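You operate a simulated robot arm through the tools that you are given. There is no shell and no other tool. Be economical: measure what you need, move in short steps, check, and stop when the job is done.

You run a simulated robot arm. Do the job below in one go: nothing can be reset, and whatever is moved stays where it is left.

JOB
Put the multimeter's clips on the 47 ohm block and hold its reading.
Fine: one clip a tab; lowest ohms range that fits the printed figure.

The check looks at the end state, three seconds after you hand in, the way a careful person would. Anything else that was tipped, shoved, dropped, spilled or broken makes it a failure.

ROBOT AND FRAMES
A 6-joint arm with a two-finger gripper on a trunk, on a base that drives. Base frame: it is fixed to the floor where the robot stands at the start and does not move with it; the origin is under the middle of the robot, x ahead of it, y to its left, z up; the surface under the hand at the start is at about z = 0.72. Units: m, degrees, N and s.
Its first joint turns from -166.0 to 166.0 degrees. Places, roughly: black clip of the multimeter (2x2x5 cm) [0.5, 0, 0.8]; blue light key [0.7, 0.1, 0.8]; red clip of the multimeter (2x2x5 cm) [0.5, 0, 0.8]. Payload 3.43 kg.
Tool frame: the origin (TCP) lies between the finger pads and is the grasp point; the fingertips stand 0.02 m ahead of it; z points along the fingers, y is the line along which they close. The gripper opens to 0.19 m. The gripper's body begins 0.248 m behind the TCP.
Orientation is that of the tool frame in the base frame, as a unit quaternion [w, x, y, z]. With the fingers straight down and closing along the base's y, the tool's x points along the base's -x, its y along +y and its z along -z.

CONTROLS
- The arm moves only by the tool send_rows. Its argument "series" is a list of rows, each an object of numbers (a shift or turn left out is 0, a gripper value left out holds the last): "dx", "dy", "dz": the shift along the tool's x, y, z in m; "rx", "ry", "rz": the turn, a rotation vector about the tool's x, y, z in degrees; "gripper": the opening in per cent of the stroke, from 0 (shut) to 100 (fully open). In form: [{"dx": .., "dy": .., "dz": .., "rx": .., "ry": .., "rz": .., "gripper": ..}, ...]. A call has 1 to 12 rows; each row shifts and turns the commanded pose from where the row before left it, along the tool's axes as they then stand. Rows are played at 5 a second. More than 0.05 m and 8.6 degrees between two rows, or a gripper value outside its range, and nothing of the call is played. Where a pose cannot be reached the arm comes as near as it can. A force on the tool above 40 N (or 10 N above the force at the start of the call, whichever is more), or a blocked arm, ends the call early, and 0.2 s more pass. The fingers move at their own pace (about 0.045 m/s each) and stop on an object; they squeeze with about 40 N. The grip force told is the motor's: it shows also when the fingers shut on nothing. Time passes only in rows, and 0.2 s behind the last, so rows that do not move let the fingers close. The reply holds the time, the measured pose of the TCP, the force on the tool along the base axes, the opening and the grip force, in the units named above and with some noise, with the torque about the TCP (base axes, N m) and any sound that the robot's microphone picked up.
- Cameras (640 x 400 px; columns grow to the right, rows downward): "scene" is now at [0.0275, 0.175, 1.3032]; the picture's right is [-0.27, -0.96, 0.00], its down [-0.47, 0.13, -0.87] and it looks along [0.84, -0.24, -0.49] (base axes); focal length 270 px, centre (320, 200). "wrist" rides on the gripper at [0.07, -0.008, -0.288] in the tool frame; the picture's right is [0.12, 0.99, 0.00], its down [-0.96, 0.12, -0.25] and it looks along [-0.25, 0.03, 0.97] (tool axes); focal length 261 px, centre (320, 200). There is no depth. A picture from a camera that has moved, and an enlarged one, comes with that camera's place and axes in the base frame and with its lens.
- capture(camera): a new picture of that camera. No time passes.
- slide_trunk(by): slides the trunk up (or, below 0, down) by that many m; the arm and the scene camera ride with it, the base frame stays. It gives what a move gives, with no picture.
- steer(legs): drives the robot by 1 to 6 legs, each [ahead, turn to the left] in m and degrees, along the robot's own axes; the way and the turn of a leg run together, so that a leg with both is an arc; at most 1.5 m and 180 degrees a leg. The arm and the cameras ride along, it lands a little off, and it stops where it bumps. It gives what a move gives.
- aim_head(pan, tilt): turns the head with the scene camera to pan (to the left, within 155 degrees either way) and tilt (down, from -29 to 69), counted from straight ahead of the robot. It gives what a move gives.
- close_up(camera, box): a new picture of the part [left, top, right, bottom] of that camera's present view, enlarged. No time passes.
- finish_job(): hands the job in; it is judged then, once.

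Work in short steps. Places have to be worked out from the pictures, the camera data and where the tool is seen: move nearer, look again, correct. Check each grasp and each placing, and mend what went wrong. You have 120 turns and 90 pictures in all, those below and enlarged ones among them. Open the gripper and draw the arm clear of the work before you hand the job in, unless the task says otherwise; then end with one line.

The tools are called after "Request:" as a command line: name --argument value ..., lists and objects as JSON in quotes. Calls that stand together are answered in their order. send_rows: Moves the arm, as the interface text tells. Its arguments: {"type":"object","properties":{"series":{"type":"array"}},"required":["series"]} The other tools are called the same way: slide_trunk (by) slides the trunk up or down; steer (legs) drives the base; aim_head (pan, tilt) turns the head that bears the scene camera; capture (camera) takes a picture; close_up (camera, box) takes an enlarged picture of a part of a camera's view; finish_job () hands the job in.

At the start:

```text
clock: 0.0
position: [0.7095, 0.1256, 1.0594]
tool_rot: [0.001, 0.0, 1.0, 0.0]
ft_force: [0.6, 0.2, 0.5]
torque: [0.0, 0.0, -0.02]
opening: 0.1899
grip_force: 0.1
trunk travel left (down, up): [-0.1, 0.14]
robot x, y, heading: [-0.0011, -0.0015, -0.0]
head pan, tilt: [-15.9, 29.2]
```

scene: 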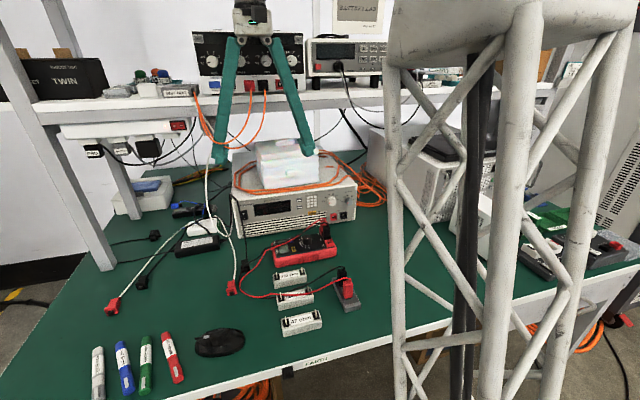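
wrist: 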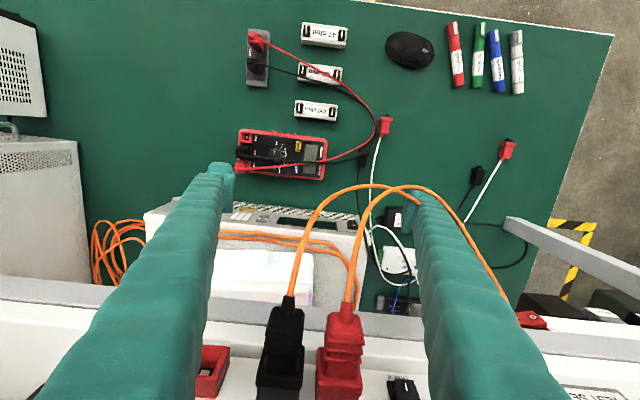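

I start by enlarging the work area: the multimeter, the blocks and the clip stand.

Request:
close_up --camera "wrist" --box '[220, 10, 400, 190]'

Request:
close_up --camera "scene" --box '[220, 210, 380, 340]'

```text
2.22 times, centred on (310, 100) of wrist
camera zoom: at [0.639, 0.1164, 1.3464], right [-0.12, 0.99, 0.0], down [0.96, 0.12, 0.25], along [0.25, 0.03, -0.97], focal length 579 px, centre (342, 422)
```

zoom: 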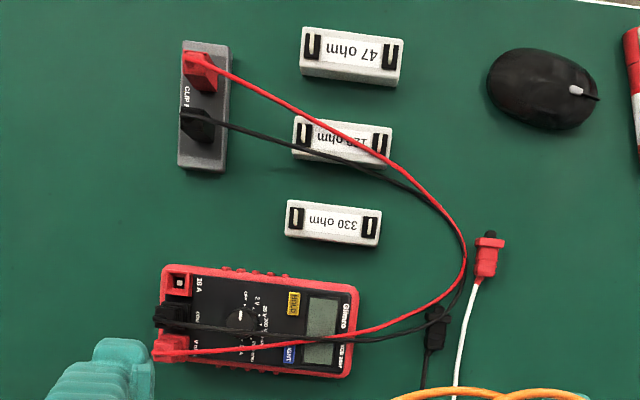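

```text
3.08 times, centred on (300, 275) of scene
camera zoom: at [0.0275, 0.175, 1.3032], right [-0.27, -0.96, 0.0], down [-0.47, 0.13, -0.87], along [0.84, -0.24, -0.49], focal length 830 px, centre (382, -31)
```

zoom: 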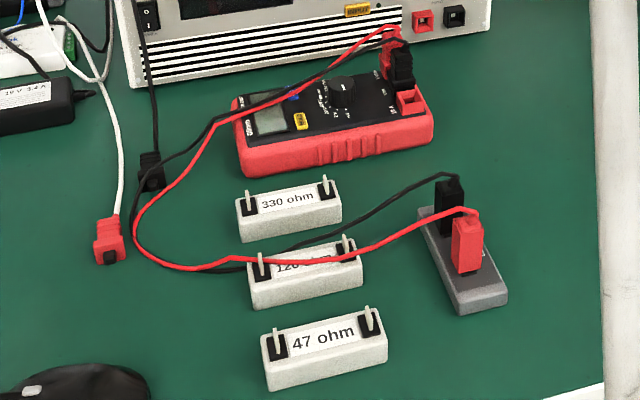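

The blocks lie near x 0.45–0.6 and the clips stand on a rest near (0.49/0.53, -0.025). I draw the hand back over the blocks at the same height to see tabs, clips and dial better.

Request:
send_rows --series '[{"dx": 0.04}, {"dx": 0.05}, {"dx": 0.05}, {"dx": 0.05}, {"dx": 0.05, "dy": -0.03}, {"dy": -0.04}, {}]'

Request:
capture --camera "wrist"

```text
refused: row 5 steps farther than a row can; nothing moved
```

```text
85 pictures are left
camera wrist: at [0.639, 0.1164, 1.3464], right [-0.12, 0.99, 0.0], down [0.96, 0.12, 0.25], along [0.25, 0.03, -0.97], focal length 261 px, centre (320, 200)
```

wrist: 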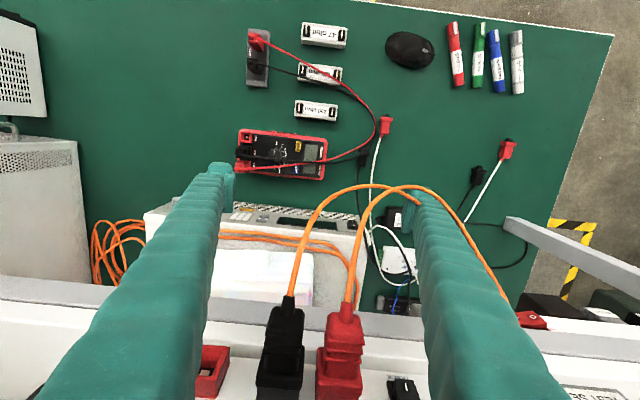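

One row was too long; I send it again with shorter steps.

Request:
send_rows --series '[{"dx": 0.04}, {"dx": 0.04}, {"dx": 0.04}, {"dx": 0.04}, {"dx": 0.04, "dy": -0.02}, {"dx": 0.04, "dy": -0.02}, {"dy": -0.03}, {}]'

```text
clock: 1.8
position: [0.4689, 0.0576, 1.058]
tool_rot: [0.0, 0.0, 1.0, 0.0]
ft_force: [0.3, -0.4, 0.0]
torque: [0.01, 0.0, 0.0]
opening: 0.1901
grip_force: 0.0
trunk travel left (down, up): [-0.1, 0.14]
robot x, y, heading: [-0.0011, -0.0019, 0.1]
head pan, tilt: [-15.9, 29.2]
```

Hand is at (0.47, 0.06). I look with the wrist camera.

Request:
capture --camera "wrist"

Request:
capture --camera "scene"

```text
84 pictures are left
camera wrist: at [0.3981, 0.0482, 1.345], right [-0.12, 0.99, 0.0], down [0.96, 0.12, 0.25], along [0.25, 0.03, -0.97], focal length 261 px, centre (320, 200)
```

wrist: 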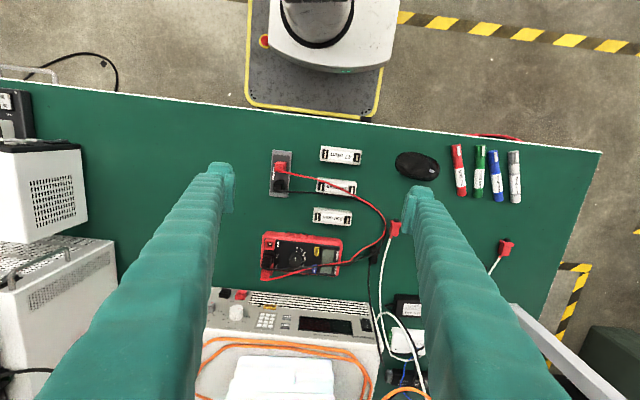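

```text
83 pictures are left
camera scene: at [0.0274, 0.175, 1.3032], right [-0.27, -0.96, 0.0], down [-0.47, 0.13, -0.87], along [0.84, -0.24, -0.49], focal length 270 px, centre (320, 200)
```

scene: 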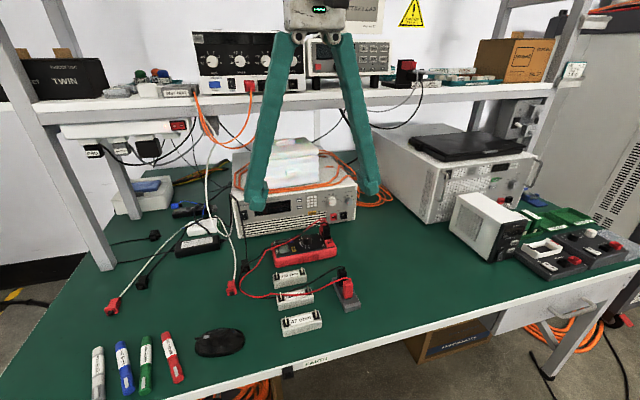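

The view is clear. I enlarge the meter, the clips and the 47 ohm block.

Request:
close_up --camera "wrist" --box '[255, 225, 351, 285]'

Request:
close_up --camera "wrist" --box '[260, 140, 372, 210]'

Request:
close_up --camera "scene" --box '[265, 215, 369, 280]'

Request:
close_up --camera "scene" --box '[265, 260, 369, 340]'

```text
6.67 times, centred on (303, 255) of wrist
camera zoom: at [0.3981, 0.0482, 1.345], right [-0.12, 0.99, 0.0], down [0.96, 0.12, 0.25], along [0.25, 0.03, -0.97], focal length 1738 px, centre (433, -167)
```

zoom: 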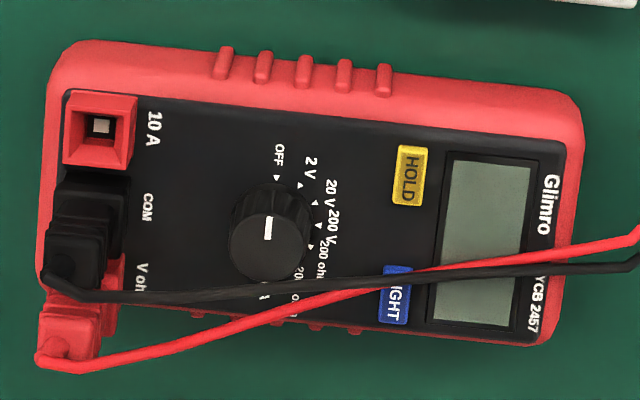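

```text
5.71 times, centred on (316, 175) of wrist
camera zoom: at [0.3981, 0.0482, 1.345], right [-0.12, 0.99, 0.0], down [0.96, 0.12, 0.25], along [0.25, 0.03, -0.97], focal length 1489 px, centre (343, 343)
```

zoom: 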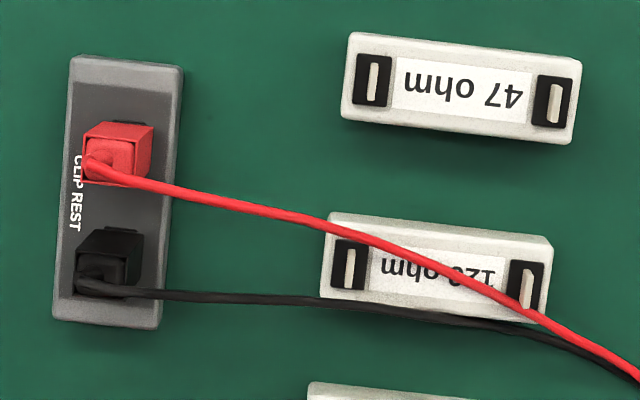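

```text
6.15 times, centred on (317, 248) of scene
camera zoom: at [0.0274, 0.175, 1.3032], right [-0.27, -0.96, 0.0], down [-0.47, 0.13, -0.87], along [0.84, -0.24, -0.49], focal length 1660 px, centre (338, -92)
```

zoom: 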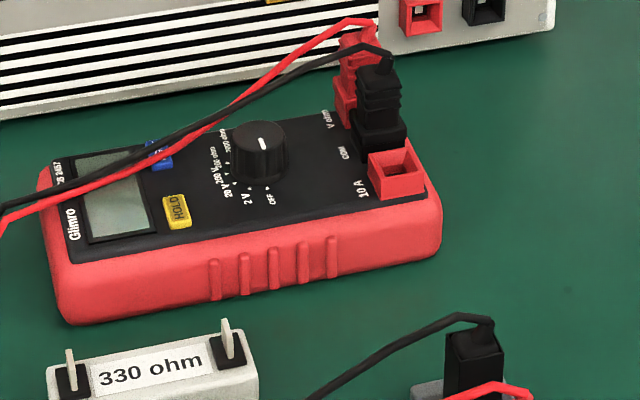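

```text
5.00 times, centred on (317, 300) of scene
camera zoom: at [0.0274, 0.175, 1.3032], right [-0.27, -0.96, 0.0], down [-0.47, 0.13, -0.87], along [0.84, -0.24, -0.49], focal length 1349 px, centre (335, -300)
```

zoom: 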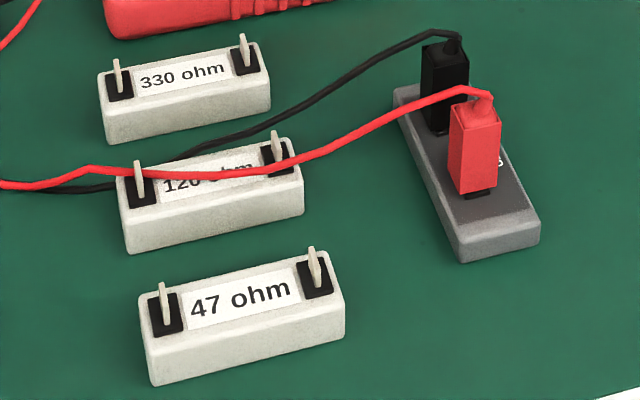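

The dial seems to point at OFF (blank screen), and 200 ohm is four notches clockwise. I look closer at the clip feet, the tabs and the dial.

Request:
close_up --camera "scene" --box '[330, 262, 370, 316]'

Request:
close_up --camera "wrist" --box '[286, 240, 318, 276]'

Request:
close_up --camera "wrist" --box '[266, 145, 298, 200]'

```text
7.41 times, centred on (350, 289) of scene
camera zoom: at [0.0274, 0.175, 1.3032], right [-0.27, -0.96, 0.0], down [-0.47, 0.13, -0.87], along [0.84, -0.24, -0.49], focal length 1998 px, centre (98, -459)
```

zoom: 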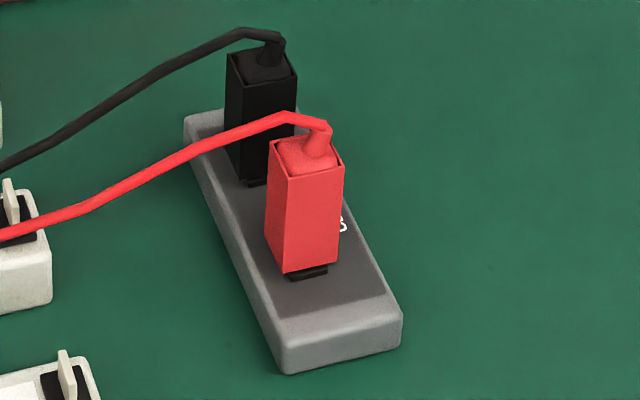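

```text
11.11 times, centred on (302, 258) of wrist
camera zoom: at [0.3981, 0.0482, 1.345], right [-0.12, 0.99, 0.0], down [0.96, 0.12, 0.25], along [0.25, 0.03, -0.97], focal length 2896 px, centre (520, -444)
```

zoom: 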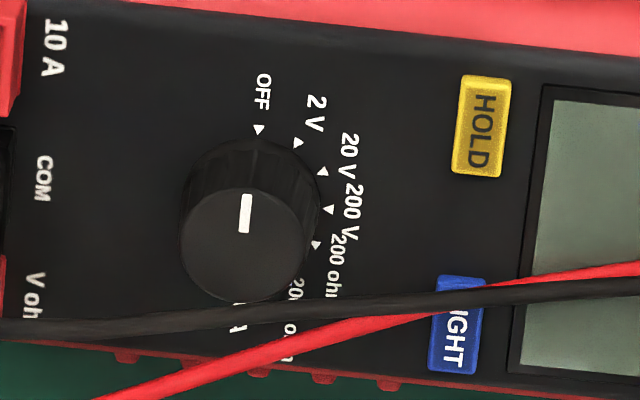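

```text
7.27 times, centred on (282, 172) of wrist
camera zoom: at [0.3981, 0.0482, 1.345], right [-0.12, 0.99, 0.0], down [0.96, 0.12, 0.25], along [0.25, 0.03, -0.97], focal length 1896 px, centre (596, 400)
```

zoom: 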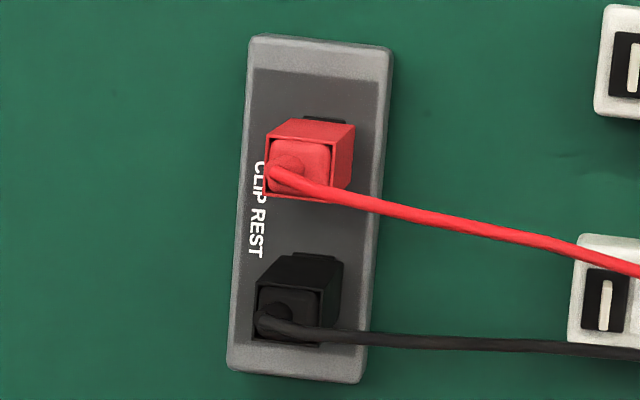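

Red clip top is at about (0.482, -0.030, 0.79), black at (0.526, -0.029), tabs of the 47 ohm block at (0.444, 0.065) and (0.444, 0.136), standing along x like those of the rest. I go above the red clip with the gripper part closed and a 2° yaw.

Request:
send_rows --series '[{"dy": -0.045, "gripper": 32}, {"dy": -0.043, "dx": -0.013}, {"rz": -2}, {"dz": 0.045}, {"dz": 0.045}, {"dz": 0.045}, {"dz": 0.045}, {}, {}]'

Request:
capture --camera "wrist"

Request:
close_up --camera "scene" --box '[280, 200, 420, 330]'

```text
clock: 3.8
position: [0.4814, -0.0331, 0.8806]
tool_rot: [-0.001, -0.017, 1.0, -0.001]
ft_force: [-0.6, -0.2, 0.5]
torque: [-0.02, 0.04, -0.01]
opening: 0.0609
grip_force: 0.0
trunk travel left (down, up): [-0.1, 0.14]
robot x, y, heading: [-0.0004, -0.0008, -0.1]
head pan, tilt: [-15.9, 29.2]
```

```text
75 pictures are left
camera wrist: at [0.4103, -0.0454, 1.1672], right [-0.15, 0.99, 0.0], down [0.96, 0.15, 0.25], along [0.24, 0.04, -0.97], focal length 261 px, centre (320, 200)
```

wrist: 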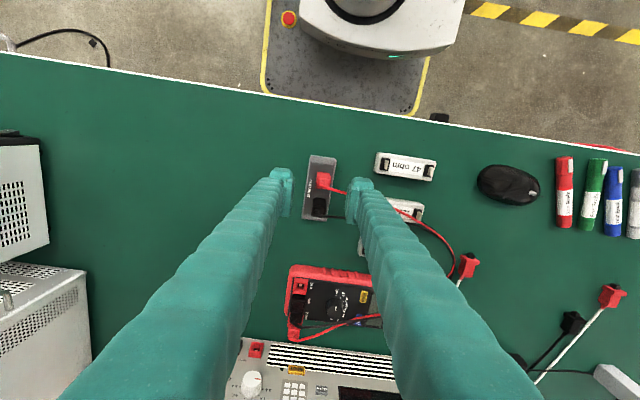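

```text
3.08 times, centred on (350, 265) of scene
camera zoom: at [0.0275, 0.175, 1.3032], right [-0.27, -0.96, 0.0], down [-0.47, 0.13, -0.87], along [0.84, -0.24, -0.49], focal length 830 px, centre (228, 0)
```

zoom: 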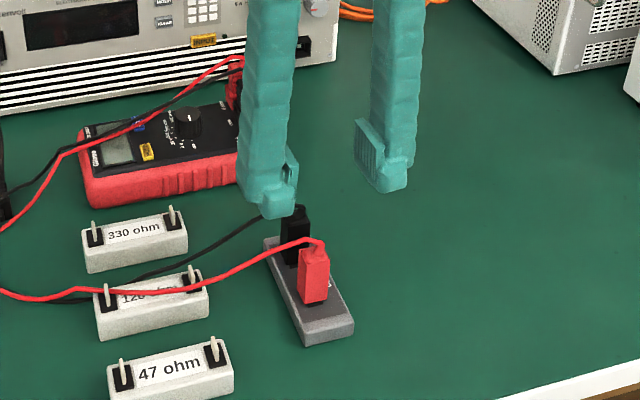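

The fingers straddle the clip. I check the centring with an enlargement before going down.

Request:
close_up --camera "wrist" --box '[270, 140, 380, 230]'

```text
4.44 times, centred on (325, 185) of wrist
camera zoom: at [0.4103, -0.0454, 1.1672], right [-0.15, 0.99, 0.0], down [0.96, 0.15, 0.25], along [0.24, 0.04, -0.97], focal length 1158 px, centre (298, 267)
```

zoom: 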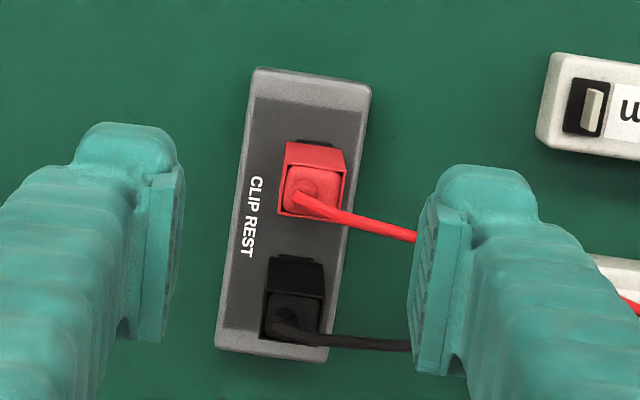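

Clip centre is about (0.479, -0.030); I nudge 3 mm and descend to z ≈ 0.775.

Request:
send_rows --series '[{"dx": 0.002, "dy": 0.003}, {"dz": 0.03}, {"dz": 0.03}, {"dz": 0.025}, {"dz": 0.02}, {}]'

Request:
close_up --camera "wrist" --box '[250, 110, 400, 230]'

Request:
close_up --camera "scene" --box '[300, 220, 400, 320]'

```text
clock: 5.2
position: [0.4789, -0.0287, 0.7739]
tool_rot: [0.001, -0.017, 1.0, 0.0]
ft_force: [-0.9, -0.2, 0.4]
torque: [0.04, -0.02, -0.03]
opening: 0.061
grip_force: 0.1
trunk travel left (down, up): [-0.1, 0.14]
robot x, y, heading: [-0.0032, -0.0001, 0.1]
head pan, tilt: [-15.9, 29.2]
```

```text
3.33 times, centred on (325, 170) of wrist
camera zoom: at [0.4086, -0.0405, 1.0602], right [-0.15, 0.99, 0.0], down [0.96, 0.15, 0.25], along [0.24, 0.04, -0.97], focal length 869 px, centre (303, 300)
```

zoom: 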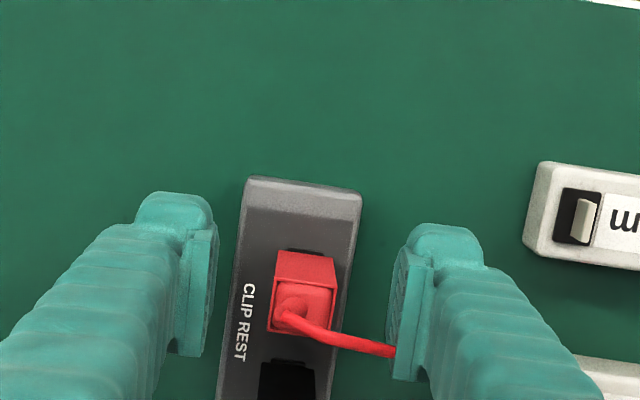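

```text
4.00 times, centred on (350, 270) of scene
camera zoom: at [0.0274, 0.175, 1.3032], right [-0.27, -0.96, 0.0], down [-0.47, 0.13, -0.87], along [0.84, -0.24, -0.49], focal length 1079 px, centre (200, -80)
```

zoom: 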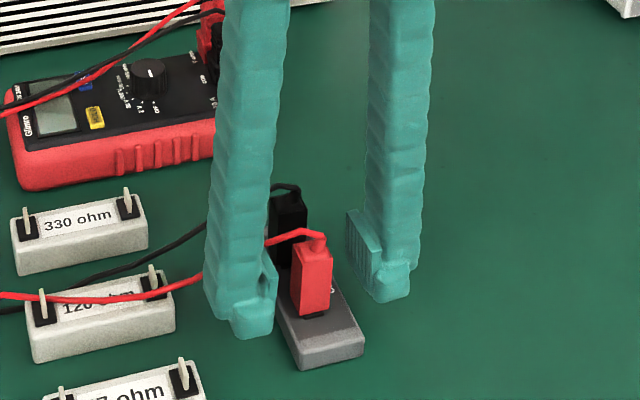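

Well centred. I close on the red clip.

Request:
send_rows --series '[{"gripper": 5}, {}, {}, {}, {}]'

```text
clock: 6.4
position: [0.4778, -0.0297, 0.773]
tool_rot: [-0.001, -0.018, 1.0, 0.0]
ft_force: [-0.1, -3.2, -1.3]
torque: [-0.08, -0.03, -0.21]
opening: 0.0167
grip_force: 40.4
trunk travel left (down, up): [-0.1, 0.14]
robot x, y, heading: [-0.0023, -0.0009, 0.2]
head pan, tilt: [-15.9, 29.2]
```

Gripped at 16.7 mm with 40 N. I lift straight up 10 cm and look.

Request:
send_rows --series '[{"dz": -0.015}, {"dz": -0.025}, {"dz": -0.03}, {"dz": -0.03}, {"rz": 2}, {}]'

Request:
close_up --camera "scene" --box '[240, 180, 400, 330]'

Request:
capture --camera "wrist"

```text
clock: 7.8
position: [0.4797, -0.0311, 0.8756]
tool_rot: [0.001, 0.0, 1.0, -0.001]
ft_force: [0.1, -0.6, -0.6]
torque: [-0.03, -0.01, -0.01]
opening: 0.0165
grip_force: 39.9
trunk travel left (down, up): [-0.1, 0.14]
robot x, y, heading: [0.0002, -0.0004, -0.0]
head pan, tilt: [-15.9, 29.2]
```

```text
2.67 times, centred on (320, 255) of scene
camera zoom: at [0.0275, 0.175, 1.3032], right [-0.27, -0.96, 0.0], down [-0.47, 0.13, -0.87], along [0.84, -0.24, -0.49], focal length 719 px, centre (320, 53)
```

zoom: 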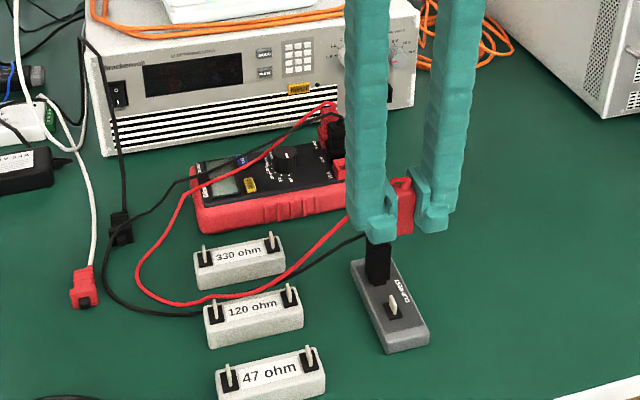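

```text
69 pictures are left
camera wrist: at [0.4091, -0.0391, 1.162], right [-0.12, 0.99, 0.0], down [0.96, 0.12, 0.25], along [0.25, 0.03, -0.97], focal length 261 px, centre (320, 200)
```

wrist: 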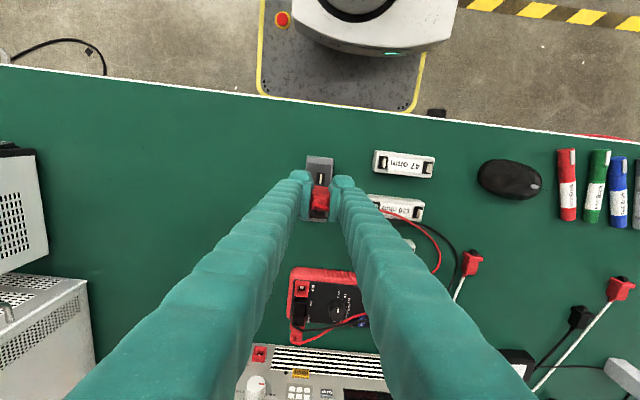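

Red clip is held and the rest's tab is visible, thin along y as expected. I measure rest tab and the 47 ohm tabs in one enlargement, to get the shift from one to the other.

Request:
close_up --camera "wrist" --box '[300, 140, 440, 220]'

Request:
close_up --camera "scene" --box '[285, 285, 355, 335]'

```text
4.57 times, centred on (370, 180) of wrist
camera zoom: at [0.4091, -0.0391, 1.162], right [-0.12, 0.99, 0.0], down [0.96, 0.12, 0.25], along [0.25, 0.03, -0.97], focal length 1192 px, centre (91, 291)
```

zoom: 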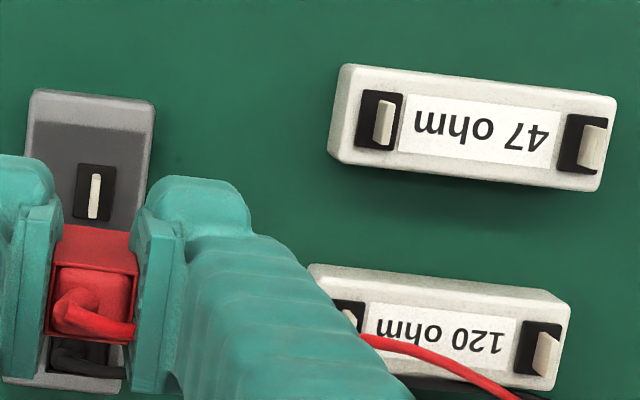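

```text
8.00 times, centred on (320, 310) of scene
camera zoom: at [0.0275, 0.175, 1.3032], right [-0.27, -0.96, 0.0], down [-0.47, 0.13, -0.87], along [0.84, -0.24, -0.49], focal length 2158 px, centre (320, -680)
```

zoom: 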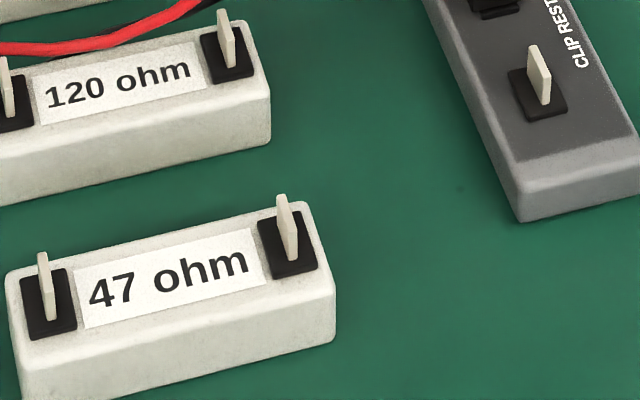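

Pads: rest (0.482, -0.030, z 0.737), 47 ohm block (0.4435, 0.065) and (0.443, 0.1375), z 0.745. The clip sits ~3.5 mm ahead of the TCP in x; I carry it over the far (+y) tab.

Request:
send_rows --series '[{"dx": 0.02, "dy": 0.04}, {"dx": 0.02, "dy": 0.044}, {"dy": 0.045}, {"dy": 0.039}, {}, {}]'

Request:
close_up --camera "wrist" --box '[250, 130, 390, 230]'

Request:
close_up --camera "scene" --box '[220, 200, 380, 340]'

```text
clock: 9.2
position: [0.4379, 0.1407, 0.8718]
tool_rot: [0.0, 0.0, 1.0, 0.0]
ft_force: [-0.4, 0.5, -0.4]
torque: [0.01, 0.0, -0.01]
opening: 0.0166
grip_force: 40.1
trunk travel left (down, up): [-0.1, 0.14]
robot x, y, heading: [0.0025, -0.0011, -0.0]
head pan, tilt: [-15.9, 29.2]
```

```text
4.00 times, centred on (320, 180) of wrist
camera zoom: at [0.3689, 0.131, 1.1589], right [-0.12, 0.99, 0.0], down [0.96, 0.12, 0.25], along [0.25, 0.03, -0.97], focal length 1043 px, centre (320, 280)
```

zoom: 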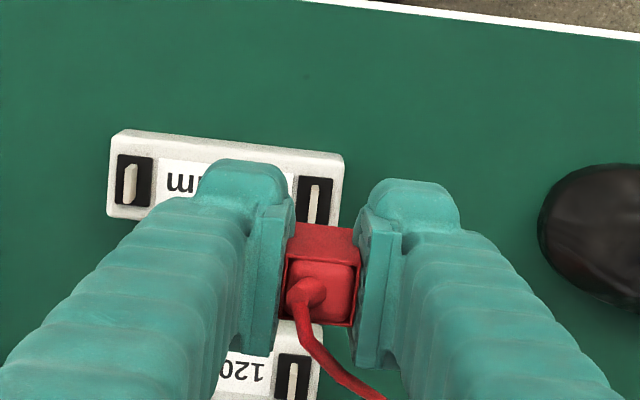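

```text
2.86 times, centred on (300, 270) of scene
camera zoom: at [0.0274, 0.175, 1.3032], right [-0.27, -0.96, 0.0], down [-0.47, 0.13, -0.87], along [0.84, -0.24, -0.49], focal length 771 px, centre (377, 0)
```

zoom: 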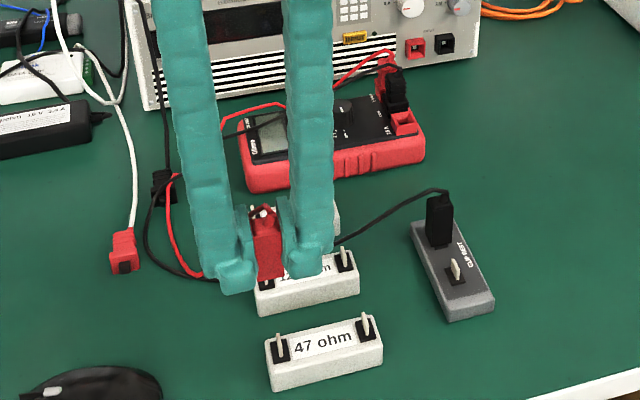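

Tab measured at (0.443, 0.1373) again; the clip is ~2 mm too far in y. I correct and come down to just above the tab.

Request:
send_rows --series '[{"dy": -0.002, "dx": -0.0005}, {"dz": 0.03}, {"dz": 0.03}, {}, {}]'

Request:
close_up --camera "wrist" --box '[250, 120, 390, 220]'

Request:
close_up --camera "scene" --box '[270, 275, 340, 340]'

```text
clock: 10.4
position: [0.4393, 0.1369, 0.8148]
tool_rot: [-0.001, -0.001, 1.0, 0.0]
ft_force: [0.5, -0.6, 0.0]
torque: [-0.03, 0.02, -0.01]
opening: 0.0164
grip_force: 40.3
trunk travel left (down, up): [-0.1, 0.14]
robot x, y, heading: [-0.0022, 0.0011, -0.1]
head pan, tilt: [-15.9, 29.2]
```

```text
4.00 times, centred on (320, 170) of wrist
camera zoom: at [0.37, 0.1281, 1.1008], right [-0.12, 0.99, 0.0], down [0.96, 0.12, 0.25], along [0.25, 0.03, -0.97], focal length 1043 px, centre (320, 320)
```

zoom: 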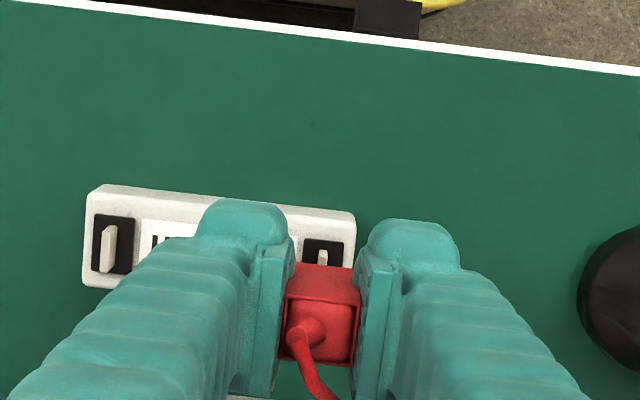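

```text
6.15 times, centred on (305, 308) of scene
camera zoom: at [0.0275, 0.175, 1.3032], right [-0.27, -0.96, 0.0], down [-0.47, 0.13, -0.87], along [0.84, -0.24, -0.49], focal length 1660 px, centre (412, -462)
```

zoom: 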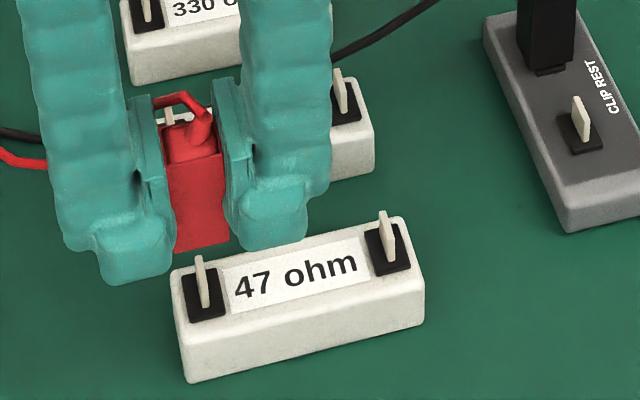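

Alignment in y agrees (clip foot at y ≈ 0.137). I lower the clip on the tab by 33 mm in small steps.

Request:
send_rows --series '[{"dz": 0.01}, {"dz": 0.008}, {"dz": 0.006}, {"dz": 0.005}, {"dz": 0.003}, {}, {}]'

Request:
close_up --camera "scene" --box '[270, 275, 340, 340]'

```text
clock: 12.0
position: [0.4399, 0.1378, 0.7832]
tool_rot: [-0.001, 0.0, 1.0, 0.0]
ft_force: [0.6, 0.1, -0.5]
torque: [-0.03, -0.01, 0.0]
opening: 0.0166
grip_force: 39.8
trunk travel left (down, up): [-0.1, 0.14]
robot x, y, heading: [0.0005, 0.0019, 0.2]
head pan, tilt: [-15.9, 29.2]
```

```text
6.15 times, centred on (305, 308) of scene
camera zoom: at [0.0275, 0.175, 1.3032], right [-0.27, -0.96, 0.0], down [-0.47, 0.13, -0.87], along [0.84, -0.24, -0.49], focal length 1660 px, centre (412, -462)
```

zoom: 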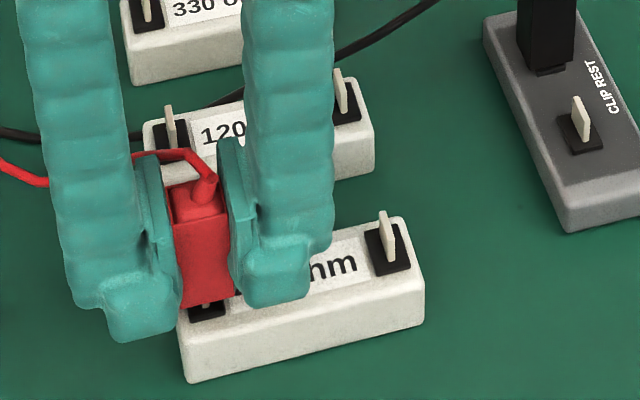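

No contact force yet and the clip seems some mm above its seat. I look closely at the foot.

Request:
close_up --camera "scene" --box '[292, 305, 322, 333]'

```text
14.29 times, centred on (307, 319) of scene
camera zoom: at [0.0275, 0.175, 1.3032], right [-0.27, -0.96, 0.0], down [-0.47, 0.13, -0.87], along [0.84, -0.24, -0.49], focal length 3853 px, centre (506, -1500)
```

zoom: 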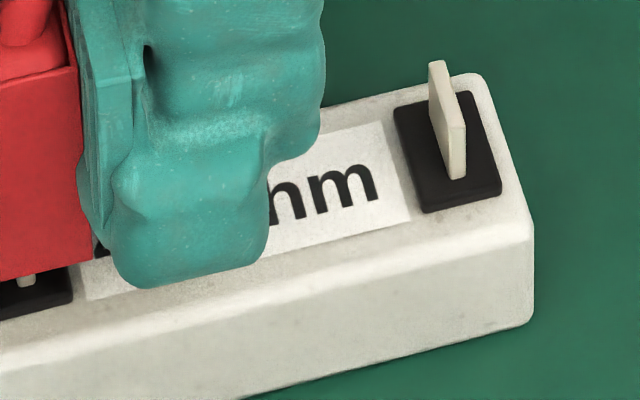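

The tab goes up into the clip; it still hangs a few mm high. I lower 4–5 mm more.

Request:
send_rows --series '[{"dz": 0.002}, {"dz": 0.002}, {}, {}]'

Request:
close_up --camera "scene" --box '[280, 300, 310, 328]'

```text
clock: 13.0
position: [0.4401, 0.138, 0.7797]
tool_rot: [-0.001, 0.0, 1.0, 0.0]
ft_force: [-0.5, 0.1, 0.1]
torque: [0.01, -0.03, -0.01]
opening: 0.0162
grip_force: 40.2
trunk travel left (down, up): [-0.1, 0.14]
robot x, y, heading: [0.0007, 0.0012, 0.3]
head pan, tilt: [-15.9, 29.2]
```

```text
14.29 times, centred on (295, 314) of scene
camera zoom: at [0.0275, 0.175, 1.3032], right [-0.27, -0.96, 0.0], down [-0.47, 0.13, -0.87], along [0.84, -0.24, -0.49], focal length 3853 px, centre (677, -1429)
```

zoom: 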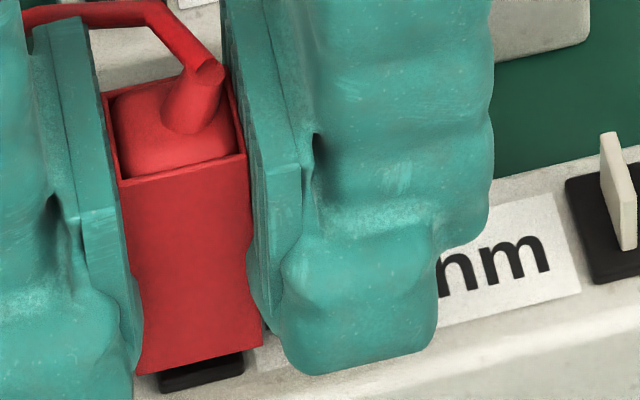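

Nearly like it stood on the rest. I lower until it touches, at most 3 mm.

Request:
send_rows --series '[{"dz": 0.0015}, {"dz": 0.0015}, {}]'

```text
clock: 13.8
position: [0.4395, 0.137, 0.7763]
tool_rot: [0.001, 0.0, 1.0, -0.001]
ft_force: [-2.1, 6.4, 34.0]
torque: [0.07, -0.07, -0.03]
opening: 0.0171
grip_force: 39.6
trunk travel left (down, up): [-0.1, 0.14]
robot x, y, heading: [0.0009, -0.0017, -0.1]
head pan, tilt: [-15.9, 29.2]
```

Seated firmly (34 N down). I ease off 1.5 mm, open to about 5 cm and rise.

Request:
send_rows --series '[{"dz": -0.0015}, {"gripper": 28}, {}, {}, {}, {"dz": -0.03}, {"dz": -0.04}, {"dz": -0.04}, {}]'

Request:
close_up --camera "scene" --box '[210, 200, 380, 340]'

Request:
close_up --camera "wrist" --box '[230, 130, 370, 250]'

```text
clock: 15.8
position: [0.4402, 0.1359, 0.8875]
tool_rot: [0.0, 0.0, 1.0, 0.0]
ft_force: [0.1, 0.2, 0.2]
torque: [-0.03, -0.01, 0.0]
opening: 0.0533
grip_force: 0.2
trunk travel left (down, up): [-0.1, 0.14]
robot x, y, heading: [-0.0004, 0.0026, 0.3]
head pan, tilt: [-15.9, 29.2]
```

```text
2.86 times, centred on (295, 270) of scene
camera zoom: at [0.0275, 0.175, 1.3032], right [-0.27, -0.96, 0.0], down [-0.47, 0.13, -0.87], along [0.84, -0.24, -0.49], focal length 771 px, centre (391, 0)
```

zoom: 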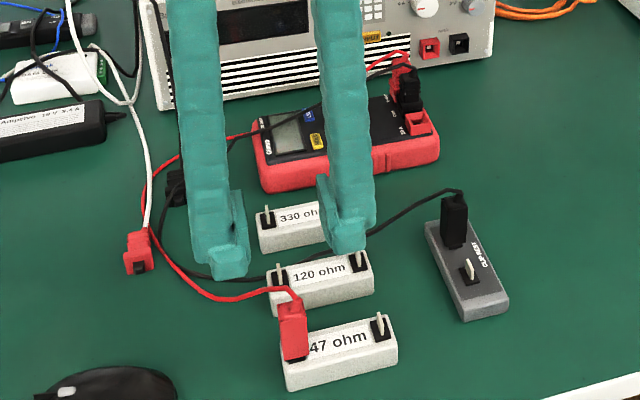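

```text
3.33 times, centred on (300, 190) of wrist
camera zoom: at [0.3711, 0.1267, 1.1743], right [-0.12, 0.99, 0.0], down [0.96, 0.12, 0.25], along [0.25, 0.03, -0.97], focal length 869 px, centre (387, 233)
```

zoom: 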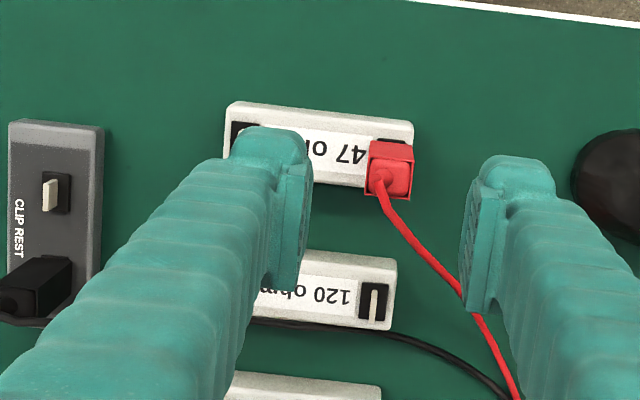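

Red clip sits upright on its tab. Now I go above the black clip at about (0.526, -0.028).

Request:
send_rows --series '[{"dx": -0.02, "dy": -0.04}, {"dx": -0.02, "dy": -0.04}, {"dx": -0.02, "dy": -0.042}, {"dx": -0.0235, "dy": -0.042}, {"rz": -2, "gripper": 32}, {}, {}]'

Request:
close_up --camera "wrist" --box '[250, 120, 390, 230]'

```text
clock: 17.4
position: [0.5245, -0.0272, 0.8876]
tool_rot: [0.0, -0.017, 1.0, 0.0]
ft_force: [0.0, -0.4, -0.2]
torque: [0.0, 0.03, 0.0]
opening: 0.0609
grip_force: 0.1
trunk travel left (down, up): [-0.1, 0.14]
robot x, y, heading: [-0.0007, 0.005, 0.0]
head pan, tilt: [-15.9, 29.2]
```

```text
3.64 times, centred on (320, 175) of wrist
camera zoom: at [0.4548, -0.039, 1.1757], right [-0.15, 0.99, 0.0], down [0.96, 0.15, 0.25], along [0.24, 0.04, -0.97], focal length 948 px, centre (320, 291)
```

zoom: 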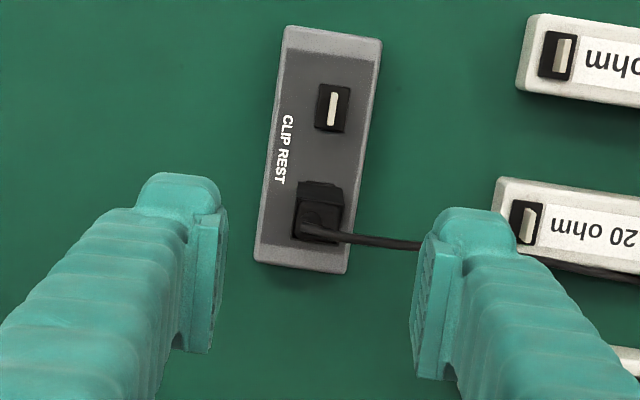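

Centred within 1 mm. I descend to z ≈ 0.7735 and close.

Request:
send_rows --series '[{"dz": 0.035}, {"dz": 0.035}, {"dz": 0.025}, {"dz": 0.019}, {}, {"gripper": 5}, {}, {}, {}, {}]'

Request:
close_up --camera "scene" --box '[280, 220, 400, 320]'

```text
clock: 19.6
position: [0.524, -0.0271, 0.7746]
tool_rot: [0.0, -0.018, 1.0, 0.001]
ft_force: [-0.2, -6.0, 3.6]
torque: [-0.12, -0.04, -0.14]
opening: 0.0168
grip_force: 39.8
trunk travel left (down, up): [-0.1, 0.14]
robot x, y, heading: [0.0009, 0.0016, -0.2]
head pan, tilt: [-15.9, 29.2]
```

```text
4.00 times, centred on (340, 270) of scene
camera zoom: at [0.0275, 0.1748, 1.3033], right [-0.27, -0.96, 0.0], down [-0.47, 0.13, -0.87], along [0.84, -0.24, -0.49], focal length 1079 px, centre (240, -80)
```

zoom: 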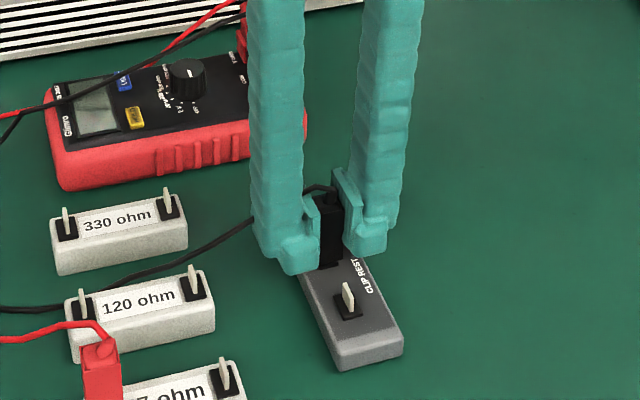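

Gripped. I lift 10 cm, square the yaw and look at the freed rest tab and the target tab.

Request:
send_rows --series '[{"dz": -0.015}, {"dz": -0.025}, {"dz": -0.03}, {"dz": -0.03}, {"rz": 2}, {}]'

Request:
close_up --camera "wrist" --box '[280, 100, 420, 200]'

Request:
close_up --camera "scene" --box '[270, 200, 400, 340]'

```text
clock: 21.0
position: [0.5242, -0.0284, 0.8731]
tool_rot: [-0.001, 0.0, 1.0, 0.001]
ft_force: [-0.2, 0.2, 0.4]
torque: [0.02, -0.01, -0.01]
opening: 0.0167
grip_force: 39.8
trunk travel left (down, up): [-0.1, 0.14]
robot x, y, heading: [-0.0005, 0.0026, 0.3]
head pan, tilt: [-15.9, 29.2]
```

```text
4.00 times, centred on (350, 150) of wrist
camera zoom: at [0.4544, -0.0376, 1.1601], right [-0.12, 0.99, 0.0], down [0.96, 0.12, 0.25], along [0.25, 0.03, -0.97], focal length 1043 px, centre (200, 400)
```

zoom: 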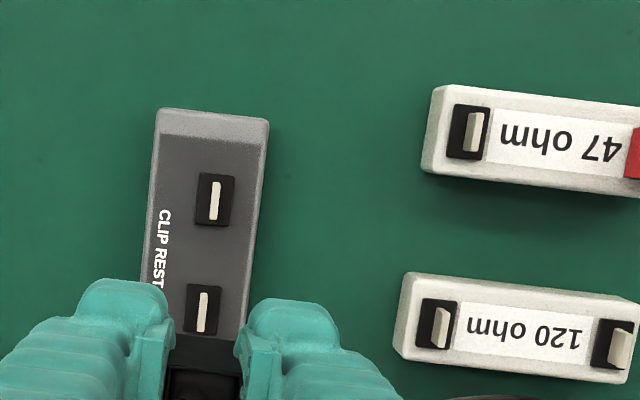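

```text
2.86 times, centred on (335, 270) of scene
camera zoom: at [0.0275, 0.175, 1.3032], right [-0.27, -0.96, 0.0], down [-0.47, 0.13, -0.87], along [0.84, -0.24, -0.49], focal length 771 px, centre (277, 0)
```

zoom: 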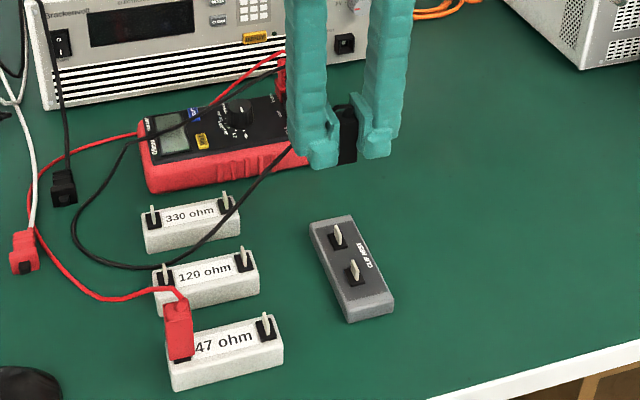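

Black clip is centred on the TCP in x; target tab is at (0.4435, 0.065). I carry it there.

Request:
send_rows --series '[{"dx": 0.03, "dy": 0.03}, {"dx": 0.03, "dy": 0.035}, {"dx": 0.0212, "dy": 0.0296}, {}, {}]'

Request:
close_up --camera "wrist" --box '[250, 130, 390, 230]'

Request:
close_up --camera "scene" --box '[210, 200, 360, 340]'

```text
clock: 22.2
position: [0.4427, 0.068, 0.8723]
tool_rot: [-0.001, 0.0, 1.0, 0.0]
ft_force: [0.4, 0.0, -1.0]
torque: [-0.04, 0.02, -0.02]
opening: 0.0167
grip_force: 40.2
trunk travel left (down, up): [-0.1, 0.14]
robot x, y, heading: [-0.0008, 0.0024, 0.0]
head pan, tilt: [-15.9, 29.2]
```

```text
4.00 times, centred on (320, 180) of wrist
camera zoom: at [0.373, 0.0586, 1.1595], right [-0.12, 0.99, 0.0], down [0.96, 0.12, 0.25], along [0.25, 0.03, -0.97], focal length 1043 px, centre (320, 280)
```

zoom: 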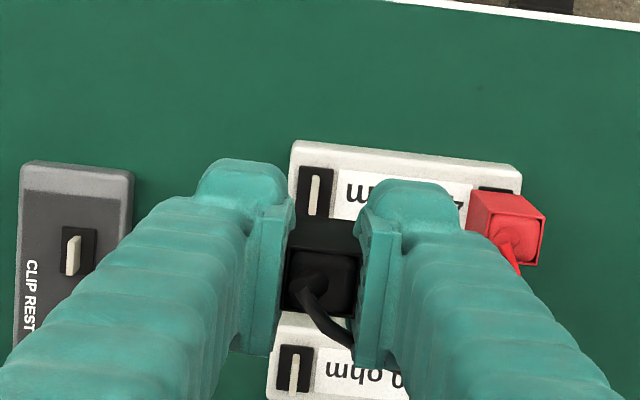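

```text
2.86 times, centred on (285, 270) of scene
camera zoom: at [0.0275, 0.175, 1.3032], right [-0.27, -0.96, 0.0], down [-0.47, 0.13, -0.87], along [0.84, -0.24, -0.49], focal length 771 px, centre (420, 0)
```

zoom: 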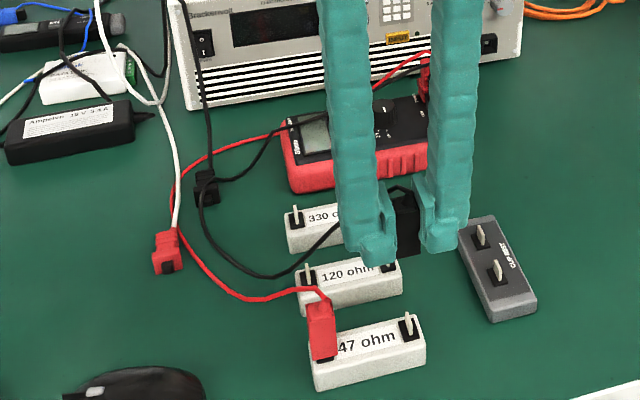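

Tab is at (0.444, 0.065); I correct 1.5 mm in y, descend to just above it and check.

Request:
send_rows --series '[{"dy": -0.0015, "dx": -0.0005}, {"dz": 0.03}, {"dz": 0.03}, {}, {}]'

Request:
close_up --camera "scene" --box '[290, 280, 350, 335]'

```text
clock: 23.4
position: [0.4435, 0.0641, 0.8138]
tool_rot: [0.0, 0.0, 1.0, 0.0]
ft_force: [0.5, -0.2, -0.6]
torque: [0.03, -0.01, -0.01]
opening: 0.0163
grip_force: 40.4
trunk travel left (down, up): [-0.1, 0.14]
robot x, y, heading: [0.0022, 0.0009, -0.2]
head pan, tilt: [-15.9, 29.2]
```

```text
7.27 times, centred on (320, 308) of scene
camera zoom: at [0.0275, 0.175, 1.3032], right [-0.27, -0.96, 0.0], down [-0.47, 0.13, -0.87], along [0.84, -0.24, -0.49], focal length 1962 px, centre (320, -582)
```

zoom: 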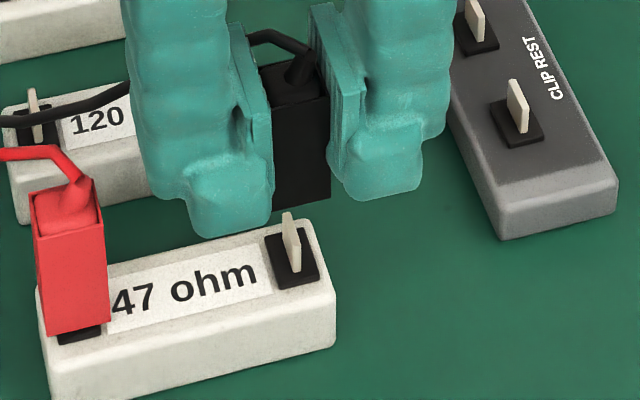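

Clip foot computed at y ≈ 0.0645, on line with the tab. I lower it in small steps until it bears.

Request:
send_rows --series '[{"dz": 0.01}, {"dz": 0.008}, {"dz": 0.006}, {"dz": 0.005}, {"dz": 0.003}, {"dz": 0.002}, {"dz": 0.0015}, {"dz": 0.0015}, {}]'

Request:
close_up --camera "scene" --box '[290, 280, 350, 335]'

```text
clock: 25.1
position: [0.4441, 0.0648, 0.7802]
tool_rot: [0.002, 0.0, 1.0, 0.0]
ft_force: [-9.9, -1.4, 30.2]
torque: [-0.02, 0.49, 0.02]
opening: 0.0165
grip_force: 40.7
trunk travel left (down, up): [-0.1, 0.14]
robot x, y, heading: [-0.0014, 0.0032, -0.0]
head pan, tilt: [-15.9, 29.2]
stopped in row 8: the force on the tool passed its limit at 45 N (the readings are from after the stop); the commanded pose is now the measured one
```

```text
7.27 times, centred on (320, 308) of scene
camera zoom: at [0.0265, 0.1749, 1.3036], right [-0.27, -0.96, 0.0], down [-0.47, 0.13, -0.87], along [0.84, -0.24, -0.49], focal length 1962 px, centre (320, -582)
```

zoom: 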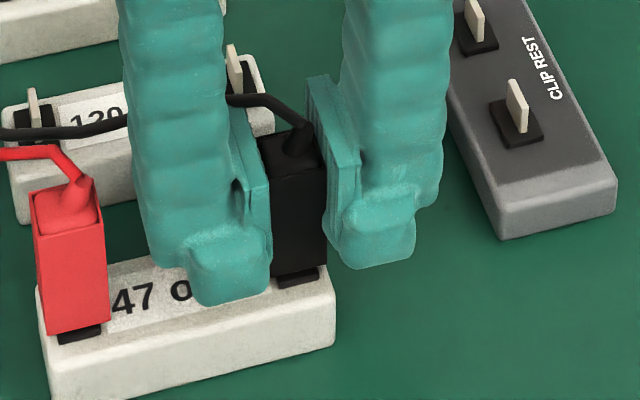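

It bears like the red one did. I ease off 1 mm, open slightly, wait and look before rising.

Request:
send_rows --series '[{"dz": -0.001}, {"gripper": 22}, {}, {}, {}]'

Request:
close_up --camera "scene" --box '[290, 280, 350, 335]'

```text
clock: 26.3
position: [0.444, 0.0651, 0.7796]
tool_rot: [0.0, -0.001, 1.0, -0.001]
ft_force: [0.1, 1.3, 0.3]
torque: [-0.01, -0.03, 0.0]
opening: 0.0418
grip_force: 0.0
trunk travel left (down, up): [-0.1, 0.14]
robot x, y, heading: [-0.0011, 0.0011, 0.1]
head pan, tilt: [-15.9, 29.2]
```

```text
7.27 times, centred on (320, 308) of scene
camera zoom: at [0.0274, 0.175, 1.3032], right [-0.27, -0.96, 0.0], down [-0.47, 0.13, -0.87], along [0.84, -0.24, -0.49], focal length 1962 px, centre (320, -582)
```

zoom: 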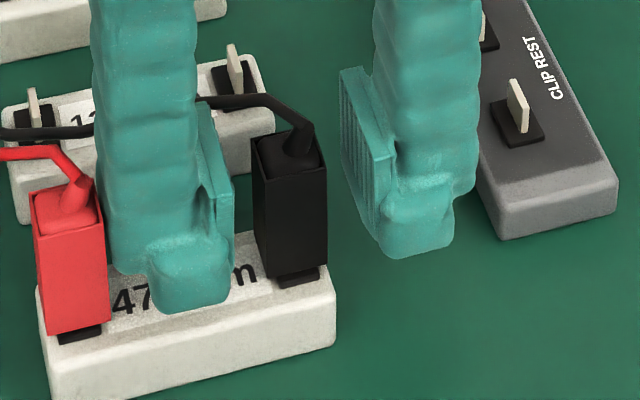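

Black clip stands on its tab too. I rise clear, then move the open hand over toward the meter to look at it.

Request:
send_rows --series '[{"dz": -0.03}, {"dz": -0.04}, {"dz": -0.045}, {"dz": -0.045}, {"dz": -0.045, "gripper": 100}, {"dx": -0.045}, {"dx": -0.045}, {"dx": -0.045}, {"dx": -0.04}, {}, {}]'

Request:
capture --camera "wrist"

Request:
capture --camera "scene"

```text
clock: 28.7
position: [0.6188, 0.0662, 0.9843]
tool_rot: [0.0, 0.0, 1.0, -0.001]
ft_force: [0.0, 0.0, -1.3]
torque: [0.05, -0.01, 0.01]
opening: 0.1848
grip_force: 0.1
trunk travel left (down, up): [-0.1, 0.14]
robot x, y, heading: [0.0017, -0.0013, -0.1]
head pan, tilt: [-15.9, 29.2]
```

```text
48 pictures are left
camera wrist: at [0.5487, 0.0569, 1.2716], right [-0.12, 0.99, 0.0], down [0.96, 0.12, 0.25], along [0.25, 0.03, -0.97], focal length 261 px, centre (320, 200)
```

wrist: 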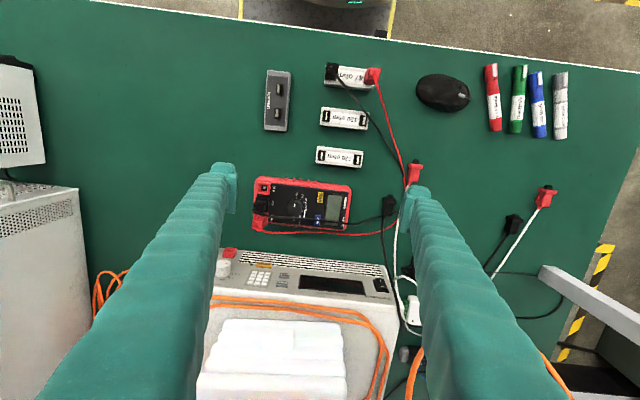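

```text
47 pictures are left
camera scene: at [0.0275, 0.175, 1.3032], right [-0.27, -0.96, 0.0], down [-0.47, 0.13, -0.87], along [0.84, -0.24, -0.49], focal length 270 px, centre (320, 200)
```

scene: 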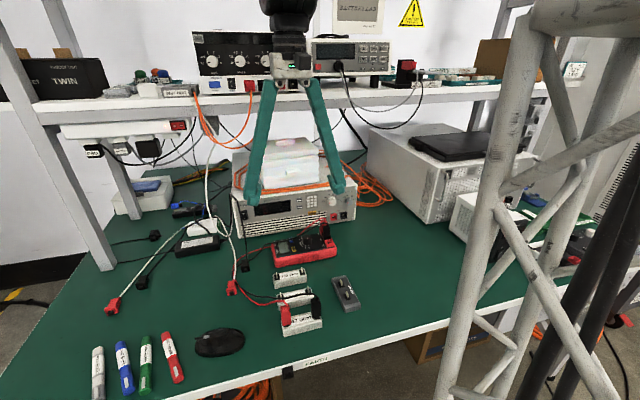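

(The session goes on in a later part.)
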